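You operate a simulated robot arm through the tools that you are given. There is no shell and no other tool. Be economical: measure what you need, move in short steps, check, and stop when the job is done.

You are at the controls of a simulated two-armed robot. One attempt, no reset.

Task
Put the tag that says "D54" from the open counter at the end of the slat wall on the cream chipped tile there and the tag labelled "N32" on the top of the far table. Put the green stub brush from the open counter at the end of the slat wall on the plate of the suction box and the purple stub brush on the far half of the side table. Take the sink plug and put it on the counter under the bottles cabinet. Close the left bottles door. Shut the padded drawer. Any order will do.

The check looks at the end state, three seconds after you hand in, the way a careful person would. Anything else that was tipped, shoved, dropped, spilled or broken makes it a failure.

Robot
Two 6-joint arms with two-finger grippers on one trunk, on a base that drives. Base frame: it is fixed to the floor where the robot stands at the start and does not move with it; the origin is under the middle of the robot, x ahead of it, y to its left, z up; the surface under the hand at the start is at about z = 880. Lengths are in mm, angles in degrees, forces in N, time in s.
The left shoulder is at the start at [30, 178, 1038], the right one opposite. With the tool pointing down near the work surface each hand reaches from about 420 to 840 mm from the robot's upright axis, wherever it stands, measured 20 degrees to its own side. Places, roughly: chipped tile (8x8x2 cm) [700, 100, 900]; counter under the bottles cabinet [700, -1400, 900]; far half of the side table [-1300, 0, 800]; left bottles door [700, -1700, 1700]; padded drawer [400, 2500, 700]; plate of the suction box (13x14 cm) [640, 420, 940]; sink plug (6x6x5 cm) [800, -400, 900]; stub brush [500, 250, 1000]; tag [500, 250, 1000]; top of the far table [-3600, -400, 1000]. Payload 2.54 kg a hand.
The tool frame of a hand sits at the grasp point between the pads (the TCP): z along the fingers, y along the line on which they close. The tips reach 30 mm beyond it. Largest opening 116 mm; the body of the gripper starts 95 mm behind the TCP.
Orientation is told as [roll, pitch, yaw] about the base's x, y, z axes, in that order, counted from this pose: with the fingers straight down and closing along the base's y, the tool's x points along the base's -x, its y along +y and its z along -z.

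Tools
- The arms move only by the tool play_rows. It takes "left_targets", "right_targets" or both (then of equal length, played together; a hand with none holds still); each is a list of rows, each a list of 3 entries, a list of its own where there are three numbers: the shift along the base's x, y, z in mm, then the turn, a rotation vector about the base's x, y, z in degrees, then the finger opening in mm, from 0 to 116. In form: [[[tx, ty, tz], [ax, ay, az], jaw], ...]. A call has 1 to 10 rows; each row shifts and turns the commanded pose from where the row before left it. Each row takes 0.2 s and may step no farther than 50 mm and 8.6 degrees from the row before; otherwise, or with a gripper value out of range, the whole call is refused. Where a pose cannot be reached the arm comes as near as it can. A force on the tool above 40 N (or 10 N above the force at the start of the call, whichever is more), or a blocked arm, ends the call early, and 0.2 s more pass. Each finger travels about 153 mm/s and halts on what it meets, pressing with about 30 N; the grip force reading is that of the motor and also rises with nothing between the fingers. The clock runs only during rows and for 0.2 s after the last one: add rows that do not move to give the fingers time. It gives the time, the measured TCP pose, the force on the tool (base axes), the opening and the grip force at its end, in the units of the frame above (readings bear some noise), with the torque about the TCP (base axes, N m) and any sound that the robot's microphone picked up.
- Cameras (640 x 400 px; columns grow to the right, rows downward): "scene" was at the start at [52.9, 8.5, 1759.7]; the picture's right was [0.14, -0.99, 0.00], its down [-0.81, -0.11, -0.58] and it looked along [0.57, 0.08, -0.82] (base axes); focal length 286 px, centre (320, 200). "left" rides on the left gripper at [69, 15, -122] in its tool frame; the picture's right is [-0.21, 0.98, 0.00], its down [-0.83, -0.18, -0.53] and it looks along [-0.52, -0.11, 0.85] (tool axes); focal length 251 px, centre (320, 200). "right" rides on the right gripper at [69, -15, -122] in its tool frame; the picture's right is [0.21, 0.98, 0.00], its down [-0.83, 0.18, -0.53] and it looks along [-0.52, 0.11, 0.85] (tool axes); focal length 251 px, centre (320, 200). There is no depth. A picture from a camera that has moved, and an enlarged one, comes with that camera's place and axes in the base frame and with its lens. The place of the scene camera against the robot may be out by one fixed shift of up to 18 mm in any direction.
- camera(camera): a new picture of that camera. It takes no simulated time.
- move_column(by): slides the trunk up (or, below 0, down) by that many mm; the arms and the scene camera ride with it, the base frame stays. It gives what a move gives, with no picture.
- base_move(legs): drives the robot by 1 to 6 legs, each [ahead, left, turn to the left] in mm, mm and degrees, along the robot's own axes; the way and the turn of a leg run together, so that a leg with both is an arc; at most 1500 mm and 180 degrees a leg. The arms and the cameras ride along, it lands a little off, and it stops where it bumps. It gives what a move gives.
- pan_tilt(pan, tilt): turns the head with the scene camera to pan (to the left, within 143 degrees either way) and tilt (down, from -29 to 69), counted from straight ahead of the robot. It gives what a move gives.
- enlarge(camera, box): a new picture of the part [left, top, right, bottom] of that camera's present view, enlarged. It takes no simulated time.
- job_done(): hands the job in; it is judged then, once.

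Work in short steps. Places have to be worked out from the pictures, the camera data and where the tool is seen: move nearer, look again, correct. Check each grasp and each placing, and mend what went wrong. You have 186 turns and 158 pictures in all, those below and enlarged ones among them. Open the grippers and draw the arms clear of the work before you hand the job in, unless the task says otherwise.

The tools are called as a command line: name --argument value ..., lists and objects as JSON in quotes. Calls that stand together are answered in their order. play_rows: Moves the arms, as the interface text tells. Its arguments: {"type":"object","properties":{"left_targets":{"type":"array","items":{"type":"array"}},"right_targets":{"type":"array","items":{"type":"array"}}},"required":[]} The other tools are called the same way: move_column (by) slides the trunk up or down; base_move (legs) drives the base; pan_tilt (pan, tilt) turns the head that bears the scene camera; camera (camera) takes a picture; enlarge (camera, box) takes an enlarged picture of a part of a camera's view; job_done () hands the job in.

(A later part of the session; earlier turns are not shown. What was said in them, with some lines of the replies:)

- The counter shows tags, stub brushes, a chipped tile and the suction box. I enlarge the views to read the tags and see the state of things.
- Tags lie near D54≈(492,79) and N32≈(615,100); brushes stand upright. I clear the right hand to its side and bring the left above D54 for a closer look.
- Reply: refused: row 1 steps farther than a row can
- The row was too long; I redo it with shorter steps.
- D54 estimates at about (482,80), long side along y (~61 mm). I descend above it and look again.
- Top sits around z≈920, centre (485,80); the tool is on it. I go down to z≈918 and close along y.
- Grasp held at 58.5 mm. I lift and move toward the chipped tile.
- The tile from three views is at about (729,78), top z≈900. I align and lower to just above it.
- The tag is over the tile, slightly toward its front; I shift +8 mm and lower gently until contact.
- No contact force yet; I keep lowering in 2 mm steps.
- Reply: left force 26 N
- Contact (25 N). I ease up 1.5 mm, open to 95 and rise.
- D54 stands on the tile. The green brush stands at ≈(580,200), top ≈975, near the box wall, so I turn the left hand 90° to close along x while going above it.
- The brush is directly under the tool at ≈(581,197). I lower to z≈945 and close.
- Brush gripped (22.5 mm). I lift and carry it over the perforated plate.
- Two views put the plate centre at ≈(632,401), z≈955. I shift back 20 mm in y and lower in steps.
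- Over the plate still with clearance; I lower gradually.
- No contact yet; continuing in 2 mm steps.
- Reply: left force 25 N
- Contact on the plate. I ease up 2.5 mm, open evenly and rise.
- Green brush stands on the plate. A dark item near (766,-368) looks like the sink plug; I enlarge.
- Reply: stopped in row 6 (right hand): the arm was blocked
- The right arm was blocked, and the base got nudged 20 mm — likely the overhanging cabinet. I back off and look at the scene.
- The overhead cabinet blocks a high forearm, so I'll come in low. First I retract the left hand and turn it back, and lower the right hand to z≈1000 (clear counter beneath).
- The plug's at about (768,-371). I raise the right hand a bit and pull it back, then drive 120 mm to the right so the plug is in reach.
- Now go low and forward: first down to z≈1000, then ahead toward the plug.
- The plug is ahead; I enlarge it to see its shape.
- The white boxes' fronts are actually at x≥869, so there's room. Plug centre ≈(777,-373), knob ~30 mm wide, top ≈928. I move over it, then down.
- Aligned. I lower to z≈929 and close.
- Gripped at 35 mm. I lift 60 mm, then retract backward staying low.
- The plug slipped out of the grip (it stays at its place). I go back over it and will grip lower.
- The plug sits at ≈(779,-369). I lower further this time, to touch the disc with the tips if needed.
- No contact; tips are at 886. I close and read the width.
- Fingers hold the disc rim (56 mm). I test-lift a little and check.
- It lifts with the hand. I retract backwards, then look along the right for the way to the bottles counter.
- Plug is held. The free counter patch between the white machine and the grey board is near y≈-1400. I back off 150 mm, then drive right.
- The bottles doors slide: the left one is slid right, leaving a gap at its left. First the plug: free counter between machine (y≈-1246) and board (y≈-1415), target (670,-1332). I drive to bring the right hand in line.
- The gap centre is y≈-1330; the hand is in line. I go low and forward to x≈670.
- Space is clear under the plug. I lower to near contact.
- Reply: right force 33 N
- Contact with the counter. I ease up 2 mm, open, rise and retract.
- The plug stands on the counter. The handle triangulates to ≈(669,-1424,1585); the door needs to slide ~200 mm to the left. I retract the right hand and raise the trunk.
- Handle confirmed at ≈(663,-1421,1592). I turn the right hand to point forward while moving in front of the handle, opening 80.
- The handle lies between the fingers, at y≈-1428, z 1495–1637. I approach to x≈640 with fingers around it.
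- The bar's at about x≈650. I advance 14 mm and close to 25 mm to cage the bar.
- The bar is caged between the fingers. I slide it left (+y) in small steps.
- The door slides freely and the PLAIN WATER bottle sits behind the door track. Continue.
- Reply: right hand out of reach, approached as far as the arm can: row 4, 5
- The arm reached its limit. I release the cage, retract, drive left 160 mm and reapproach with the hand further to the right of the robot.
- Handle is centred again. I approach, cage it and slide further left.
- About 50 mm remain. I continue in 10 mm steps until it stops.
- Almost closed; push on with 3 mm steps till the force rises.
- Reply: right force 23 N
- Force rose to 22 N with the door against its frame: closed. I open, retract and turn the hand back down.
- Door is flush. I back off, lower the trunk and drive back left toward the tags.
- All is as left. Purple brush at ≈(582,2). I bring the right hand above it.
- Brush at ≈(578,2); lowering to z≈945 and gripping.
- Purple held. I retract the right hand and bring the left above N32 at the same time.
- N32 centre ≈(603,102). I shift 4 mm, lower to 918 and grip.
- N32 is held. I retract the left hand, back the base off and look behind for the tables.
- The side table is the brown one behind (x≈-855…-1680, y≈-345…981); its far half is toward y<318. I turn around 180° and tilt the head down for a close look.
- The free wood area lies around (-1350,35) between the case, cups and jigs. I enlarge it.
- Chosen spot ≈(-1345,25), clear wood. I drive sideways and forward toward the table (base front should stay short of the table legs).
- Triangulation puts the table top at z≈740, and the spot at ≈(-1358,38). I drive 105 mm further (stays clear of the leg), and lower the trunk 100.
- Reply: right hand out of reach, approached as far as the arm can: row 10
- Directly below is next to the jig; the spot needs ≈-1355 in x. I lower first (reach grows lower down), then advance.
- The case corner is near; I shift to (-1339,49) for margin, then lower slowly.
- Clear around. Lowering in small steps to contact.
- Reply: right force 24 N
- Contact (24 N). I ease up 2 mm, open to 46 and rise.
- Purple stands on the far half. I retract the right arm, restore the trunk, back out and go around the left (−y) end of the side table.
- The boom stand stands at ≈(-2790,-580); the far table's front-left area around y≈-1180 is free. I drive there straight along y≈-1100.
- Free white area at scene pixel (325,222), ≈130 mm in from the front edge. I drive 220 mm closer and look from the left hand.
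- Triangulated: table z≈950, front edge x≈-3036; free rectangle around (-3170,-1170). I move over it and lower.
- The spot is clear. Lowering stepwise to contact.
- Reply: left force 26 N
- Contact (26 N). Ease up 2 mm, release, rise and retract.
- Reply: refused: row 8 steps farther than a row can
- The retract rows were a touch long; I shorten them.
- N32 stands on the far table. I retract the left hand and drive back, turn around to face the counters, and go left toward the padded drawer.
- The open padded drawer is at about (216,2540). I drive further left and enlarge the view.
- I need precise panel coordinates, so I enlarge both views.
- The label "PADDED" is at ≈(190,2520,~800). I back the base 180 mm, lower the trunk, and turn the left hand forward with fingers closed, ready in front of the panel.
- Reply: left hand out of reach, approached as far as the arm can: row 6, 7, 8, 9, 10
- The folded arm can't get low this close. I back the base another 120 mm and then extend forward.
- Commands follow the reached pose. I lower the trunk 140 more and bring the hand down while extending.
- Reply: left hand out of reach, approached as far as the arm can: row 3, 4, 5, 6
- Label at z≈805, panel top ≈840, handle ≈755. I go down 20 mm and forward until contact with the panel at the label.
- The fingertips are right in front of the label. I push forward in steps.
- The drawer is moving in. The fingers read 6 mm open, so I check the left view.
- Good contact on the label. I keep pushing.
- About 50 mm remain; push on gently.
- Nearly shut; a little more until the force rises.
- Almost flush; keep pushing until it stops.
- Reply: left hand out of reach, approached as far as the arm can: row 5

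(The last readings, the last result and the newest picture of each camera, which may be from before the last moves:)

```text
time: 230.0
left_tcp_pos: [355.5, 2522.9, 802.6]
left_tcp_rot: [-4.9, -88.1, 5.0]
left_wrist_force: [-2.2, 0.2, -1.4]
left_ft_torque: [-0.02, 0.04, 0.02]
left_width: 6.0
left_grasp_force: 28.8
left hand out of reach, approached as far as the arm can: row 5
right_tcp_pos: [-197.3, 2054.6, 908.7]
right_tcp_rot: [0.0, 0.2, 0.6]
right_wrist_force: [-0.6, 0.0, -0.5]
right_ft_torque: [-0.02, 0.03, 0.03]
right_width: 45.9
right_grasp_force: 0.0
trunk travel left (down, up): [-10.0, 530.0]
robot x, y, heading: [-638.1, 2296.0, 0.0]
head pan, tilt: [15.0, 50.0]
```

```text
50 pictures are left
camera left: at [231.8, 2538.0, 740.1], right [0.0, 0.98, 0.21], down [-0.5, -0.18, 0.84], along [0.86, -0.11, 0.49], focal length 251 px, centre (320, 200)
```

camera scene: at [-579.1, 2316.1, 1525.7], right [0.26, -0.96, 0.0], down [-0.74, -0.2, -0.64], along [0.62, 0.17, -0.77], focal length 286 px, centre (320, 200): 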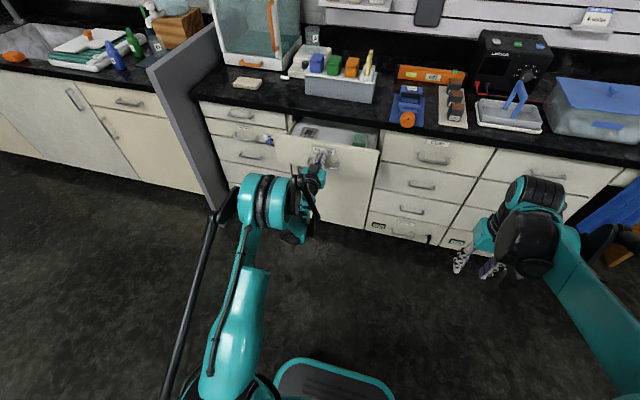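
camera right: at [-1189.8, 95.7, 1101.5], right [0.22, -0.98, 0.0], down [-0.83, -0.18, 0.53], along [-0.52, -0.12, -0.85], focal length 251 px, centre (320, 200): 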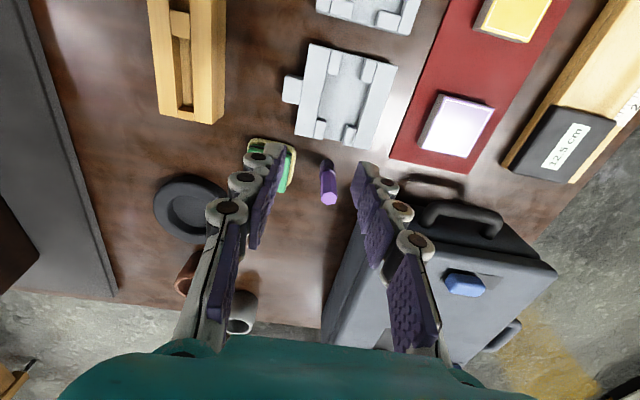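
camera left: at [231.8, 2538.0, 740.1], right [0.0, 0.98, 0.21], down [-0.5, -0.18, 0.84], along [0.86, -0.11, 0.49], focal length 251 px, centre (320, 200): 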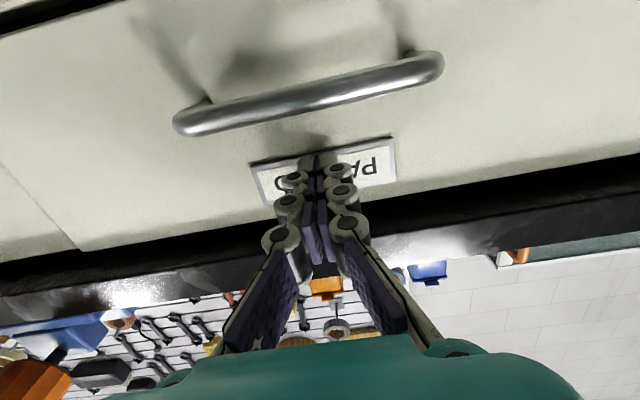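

The arm is at its limit, with the drawer maybe still slightly proud. I retract 60 mm, drive 100 mm ahead, and push again with the arm.

play_rows --left_targets '[[[-40, 0, 0], [0, 0, 0], 0], [[-40, 0, 0], [0, 0, 0], 0], [[-40, 0, 0], [0, 0, 0], 0]]'

base_move --legs '[[80, 0, 0]]'

play_rows --left_targets '[[[15, 0, 0], [0, 0, 0], 0], [[15, 0, 0], [0, 0, 0], 0], [[4, 0, 0], [0, 0, 0], 0], [[3, 0, 0], [0, 0, 0], 0], [[3, 0, 0], [0, 0, 0], 0], [[3, 0, 0], [0, 0, 0], 0], [[3, 0, 0], [0, 0, 0], 0], [[3, 0, 0], [0, 0, 0], 0]]'

enlarge --camera "scene" --box '[180, 80, 480, 260]'

```text
time: 230.8
left_tcp_pos: [235.0, 2522.6, 801.7]
left_tcp_rot: [-4.0, -88.0, 4.4]
left_wrist_force: [-0.1, -0.8, -0.8]
left_ft_torque: [0.01, 0.03, 0.03]
left_width: 0.0
left_grasp_force: 28.9
right_tcp_pos: [-198.9, 2053.1, 908.9]
right_tcp_rot: [0.0, 0.0, 0.5]
right_wrist_force: [-0.6, -0.2, -0.7]
right_ft_torque: [-0.04, -0.02, 0.0]
right_width: 46.0
right_grasp_force: 0.0
trunk travel left (down, up): [-10.0, 530.0]
robot x, y, heading: [-635.5, 2296.9, -0.0]
head pan, tilt: [15.0, 50.0]
```

```text
time: 231.9
left_tcp_pos: [317.5, 2523.0, 799.3]
left_tcp_rot: [-4.4, -87.9, 4.8]
left_wrist_force: [-0.2, -0.2, -0.9]
left_ft_torque: [-0.02, -0.04, -0.02]
left_width: 0.0
left_grasp_force: 28.4
right_tcp_pos: [-116.4, 2054.7, 908.2]
right_tcp_rot: [0.0, 0.2, 0.6]
right_wrist_force: [-0.7, -0.4, 0.6]
right_ft_torque: [-0.02, 0.01, 0.01]
right_width: 46.0
right_grasp_force: 0.0
trunk travel left (down, up): [-10.0, 530.0]
robot x, y, heading: [-557.1, 2296.4, 0.2]
head pan, tilt: [15.0, 50.0]
```

```text
time: 233.7
left_tcp_pos: [363.3, 2523.5, 801.9]
left_tcp_rot: [-5.2, -88.0, 5.2]
left_wrist_force: [-29.2, -2.4, -9.7]
left_ft_torque: [-0.02, -0.03, -0.05]
left_width: 5.7
left_grasp_force: 28.3
right_tcp_pos: [-118.2, 2055.1, 909.1]
right_tcp_rot: [0.0, -0.1, 0.6]
right_wrist_force: [-1.0, 0.1, 0.5]
right_ft_torque: [0.0, 0.01, -0.01]
right_width: 45.9
right_grasp_force: 0.1
trunk travel left (down, up): [-10.0, 530.0]
robot x, y, heading: [-555.1, 2297.7, 0.1]
head pan, tilt: [15.0, 50.0]
```

```text
2.13 times, centred on (330, 170) of scene
camera zoom: at [-501.7, 2316.5, 1525.7], right [0.26, -0.96, 0.0], down [-0.74, -0.2, -0.64], along [0.62, 0.17, -0.77], focal length 610 px, centre (299, 264)
```

zoom: 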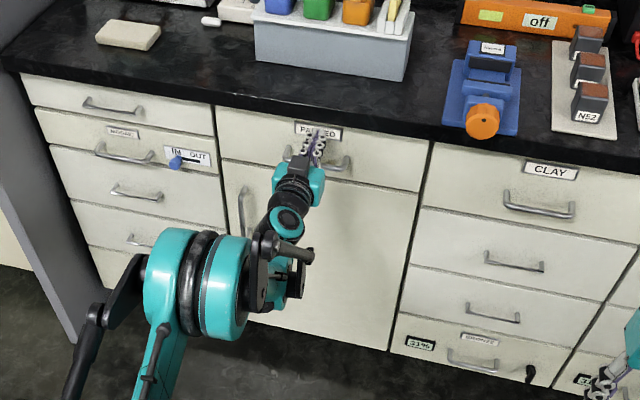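

Hard stop at 29 N, drawer flush. I withdraw, open the gripper and raise the trunk, then check the drawer and, from afar, the counter.

play_rows --left_targets '[[[-40, 0, 0], [0, 0, 0], 20], [[-40, 0, 0], [0, 0, 0], 60], [[-40, 0, 0], [0, 0, 0], 60], [[-40, 0, 0], [0, 0, 0], 60]]'

base_move --legs '[[-150, 0, 0]]'

move_column --by 240

enlarge --camera "scene" --box '[180, 40, 480, 240]'

pan_tilt --pan -60 --tilt 20

camera --camera "scene"

```text
time: 234.7
left_tcp_pos: [204.4, 2523.0, 801.9]
left_tcp_rot: [-4.9, -88.0, 5.1]
left_wrist_force: [-0.5, 0.0, -1.2]
left_ft_torque: [-0.02, 0.02, 0.0]
left_width: 60.0
left_grasp_force: 0.1
right_tcp_pos: [-117.9, 2053.6, 908.5]
right_tcp_rot: [0.0, 0.0, 0.7]
right_wrist_force: [0.1, 0.2, 0.8]
right_ft_torque: [-0.02, 0.02, 0.0]
right_width: 46.3
right_grasp_force: 0.1
trunk travel left (down, up): [-10.0, 530.0]
robot x, y, heading: [-557.6, 2299.8, 0.2]
head pan, tilt: [15.0, 50.0]
```

```text
time: 236.1
left_tcp_pos: [55.0, 2522.3, 802.7]
left_tcp_rot: [-4.7, -88.0, 4.9]
left_wrist_force: [-0.1, -0.3, 0.2]
left_ft_torque: [-0.02, 0.0, 0.0]
left_width: 59.8
left_grasp_force: 0.1
right_tcp_pos: [-267.0, 2055.0, 909.8]
right_tcp_rot: [0.0, 0.0, 0.6]
right_wrist_force: [-1.4, 0.0, 0.5]
right_ft_torque: [0.02, -0.07, 0.03]
right_width: 45.9
right_grasp_force: 0.1
trunk travel left (down, up): [-10.0, 530.0]
robot x, y, heading: [-708.7, 2297.9, -0.0]
head pan, tilt: [15.0, 50.0]
```

```text
time: 238.6
left_tcp_pos: [54.4, 2523.4, 1041.5]
left_tcp_rot: [-4.5, -88.0, 4.8]
left_wrist_force: [0.1, -1.2, 0.9]
left_ft_torque: [-0.01, 0.02, 0.02]
left_width: 59.9
left_grasp_force: 0.0
right_tcp_pos: [-266.1, 2053.4, 1150.0]
right_tcp_rot: [0.1, 0.1, 0.7]
right_wrist_force: [0.8, 0.0, 0.1]
right_ft_torque: [0.04, 0.0, -0.02]
right_width: 46.1
right_grasp_force: 0.1
trunk travel left (down, up): [-250.0, 290.0]
robot x, y, heading: [-701.2, 2296.1, 0.2]
head pan, tilt: [15.0, 50.0]
```

```text
2.00 times, centred on (330, 140) of scene
camera zoom: at [-648.8, 2315.8, 1765.6], right [0.26, -0.96, 0.0], down [-0.74, -0.2, -0.64], along [0.62, 0.17, -0.77], focal length 572 px, centre (300, 320)
```

zoom: 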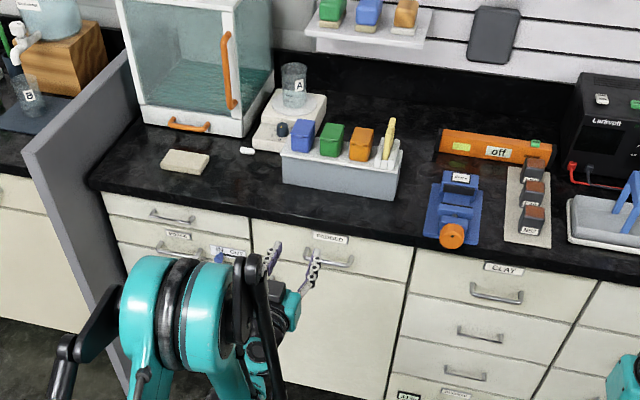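

```text
time: 240.0
left_tcp_pos: [55.8, 2522.6, 1041.6]
left_tcp_rot: [-4.6, -88.0, 4.8]
left_wrist_force: [0.9, -0.7, -0.6]
left_ft_torque: [0.01, 0.0, 0.02]
left_width: 60.2
left_grasp_force: 0.0
right_tcp_pos: [-266.7, 2053.8, 1149.0]
right_tcp_rot: [-0.1, 0.1, 0.6]
right_wrist_force: [-0.2, 0.2, 0.2]
right_ft_torque: [0.0, -0.01, -0.01]
right_width: 46.1
right_grasp_force: 0.1
trunk travel left (down, up): [-250.0, 290.0]
robot x, y, heading: [-703.7, 2299.1, 0.4]
head pan, tilt: [-60.0, 20.0]
```

```text
47 pictures are left
camera scene: at [-676.3, 2215.2, 1811.3], right [-0.86, -0.5, 0.0], down [-0.17, 0.3, -0.94], along [0.47, -0.81, -0.34], focal length 286 px, centre (320, 200)
```

scene: 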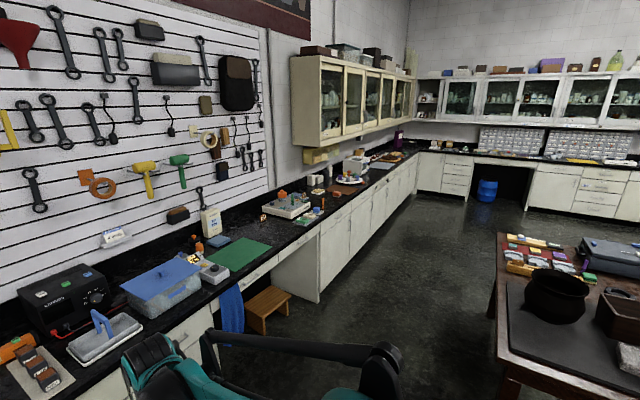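

The drawer is flush. I zoom into the counter and the side table for a final check.

enlarge --camera "scene" --box '[250, 150, 400, 240]'

enlarge --camera "scene" --box '[490, 220, 640, 320]'

enlarge --camera "scene" --box '[280, 40, 440, 150]'

```text
4.27 times, centred on (325, 195) of scene
camera zoom: at [-676.3, 2215.2, 1811.3], right [-0.86, -0.5, 0.0], down [-0.17, 0.3, -0.94], along [0.47, -0.81, -0.34], focal length 1220 px, centre (299, 221)
```

zoom: 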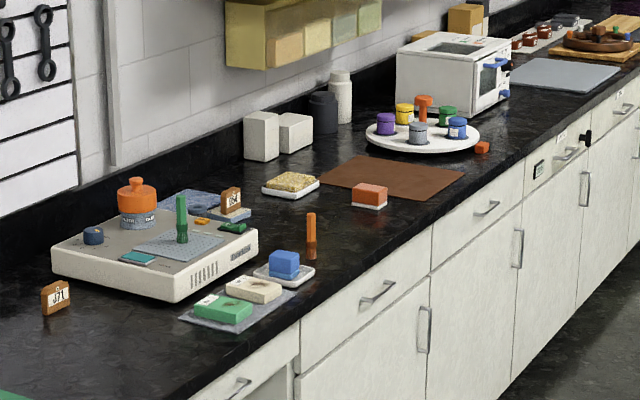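

```text
4.00 times, centred on (565, 270) of scene
camera zoom: at [-676.3, 2215.2, 1811.3], right [-0.86, -0.5, 0.0], down [-0.17, 0.3, -0.94], along [0.47, -0.81, -0.34], focal length 1144 px, centre (-660, -80)
```

zoom: 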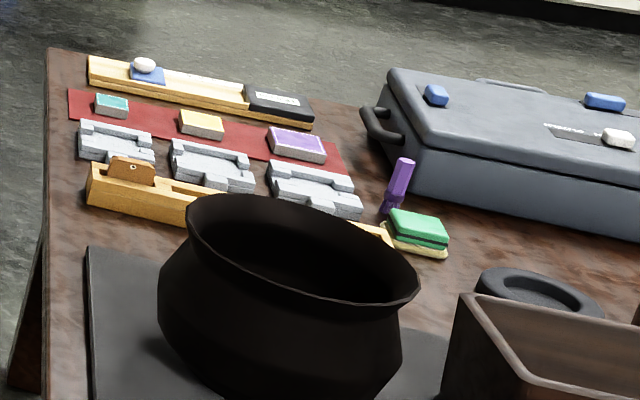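

```text
3.64 times, centred on (360, 95) of scene
camera zoom: at [-676.3, 2215.2, 1811.3], right [-0.86, -0.5, 0.0], down [-0.17, 0.3, -0.94], along [0.47, -0.81, -0.34], focal length 1040 px, centre (174, 582)
```

zoom: 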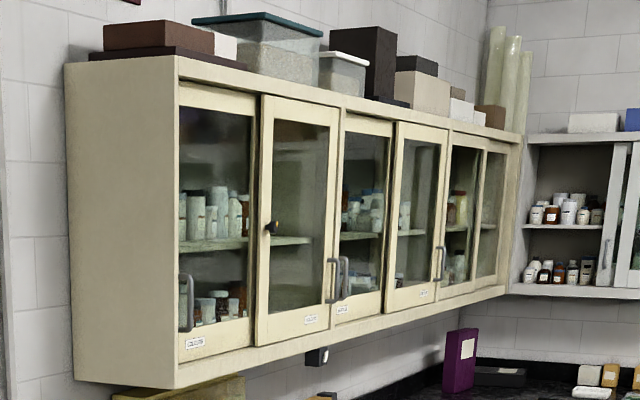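

Everything is in place: both brushes and D54 stand upright, the left bottles door and the padded drawer are closed, and both grippers are open and clear. I hand in.

job_done

```text
The job is handed in.
```

I did all seven parts of the task and handed it in; the result has not come back yet.

- **D54 tag:** it stands on the chipped tile.
- **N32 tag:** it stands on the far table, near its left end as you face it.
- **Green stub brush:** it stands on the plate of the suction box.
- **Purple stub brush:** it stands at about (-1339, 49). I took "far half" to be the half nearest y = 0, as your coordinates suggest. If you meant the half farther back in x, it sits almost on the middle line.
- **Sink plug:** it is on the counter under the bottles cabinet. My first grip slipped off and it had to be picked up again, but it was not tipped.
- **Left bottles door:** it is slid shut against its frame.
- **Padded drawer:** it is pushed in flush until it stopped.

While reaching for the plug, the right arm was stopped, probably by the overhead cabinet, and the base shifted about 20 mm. The later pictures showed nothing moved or knocked over there.
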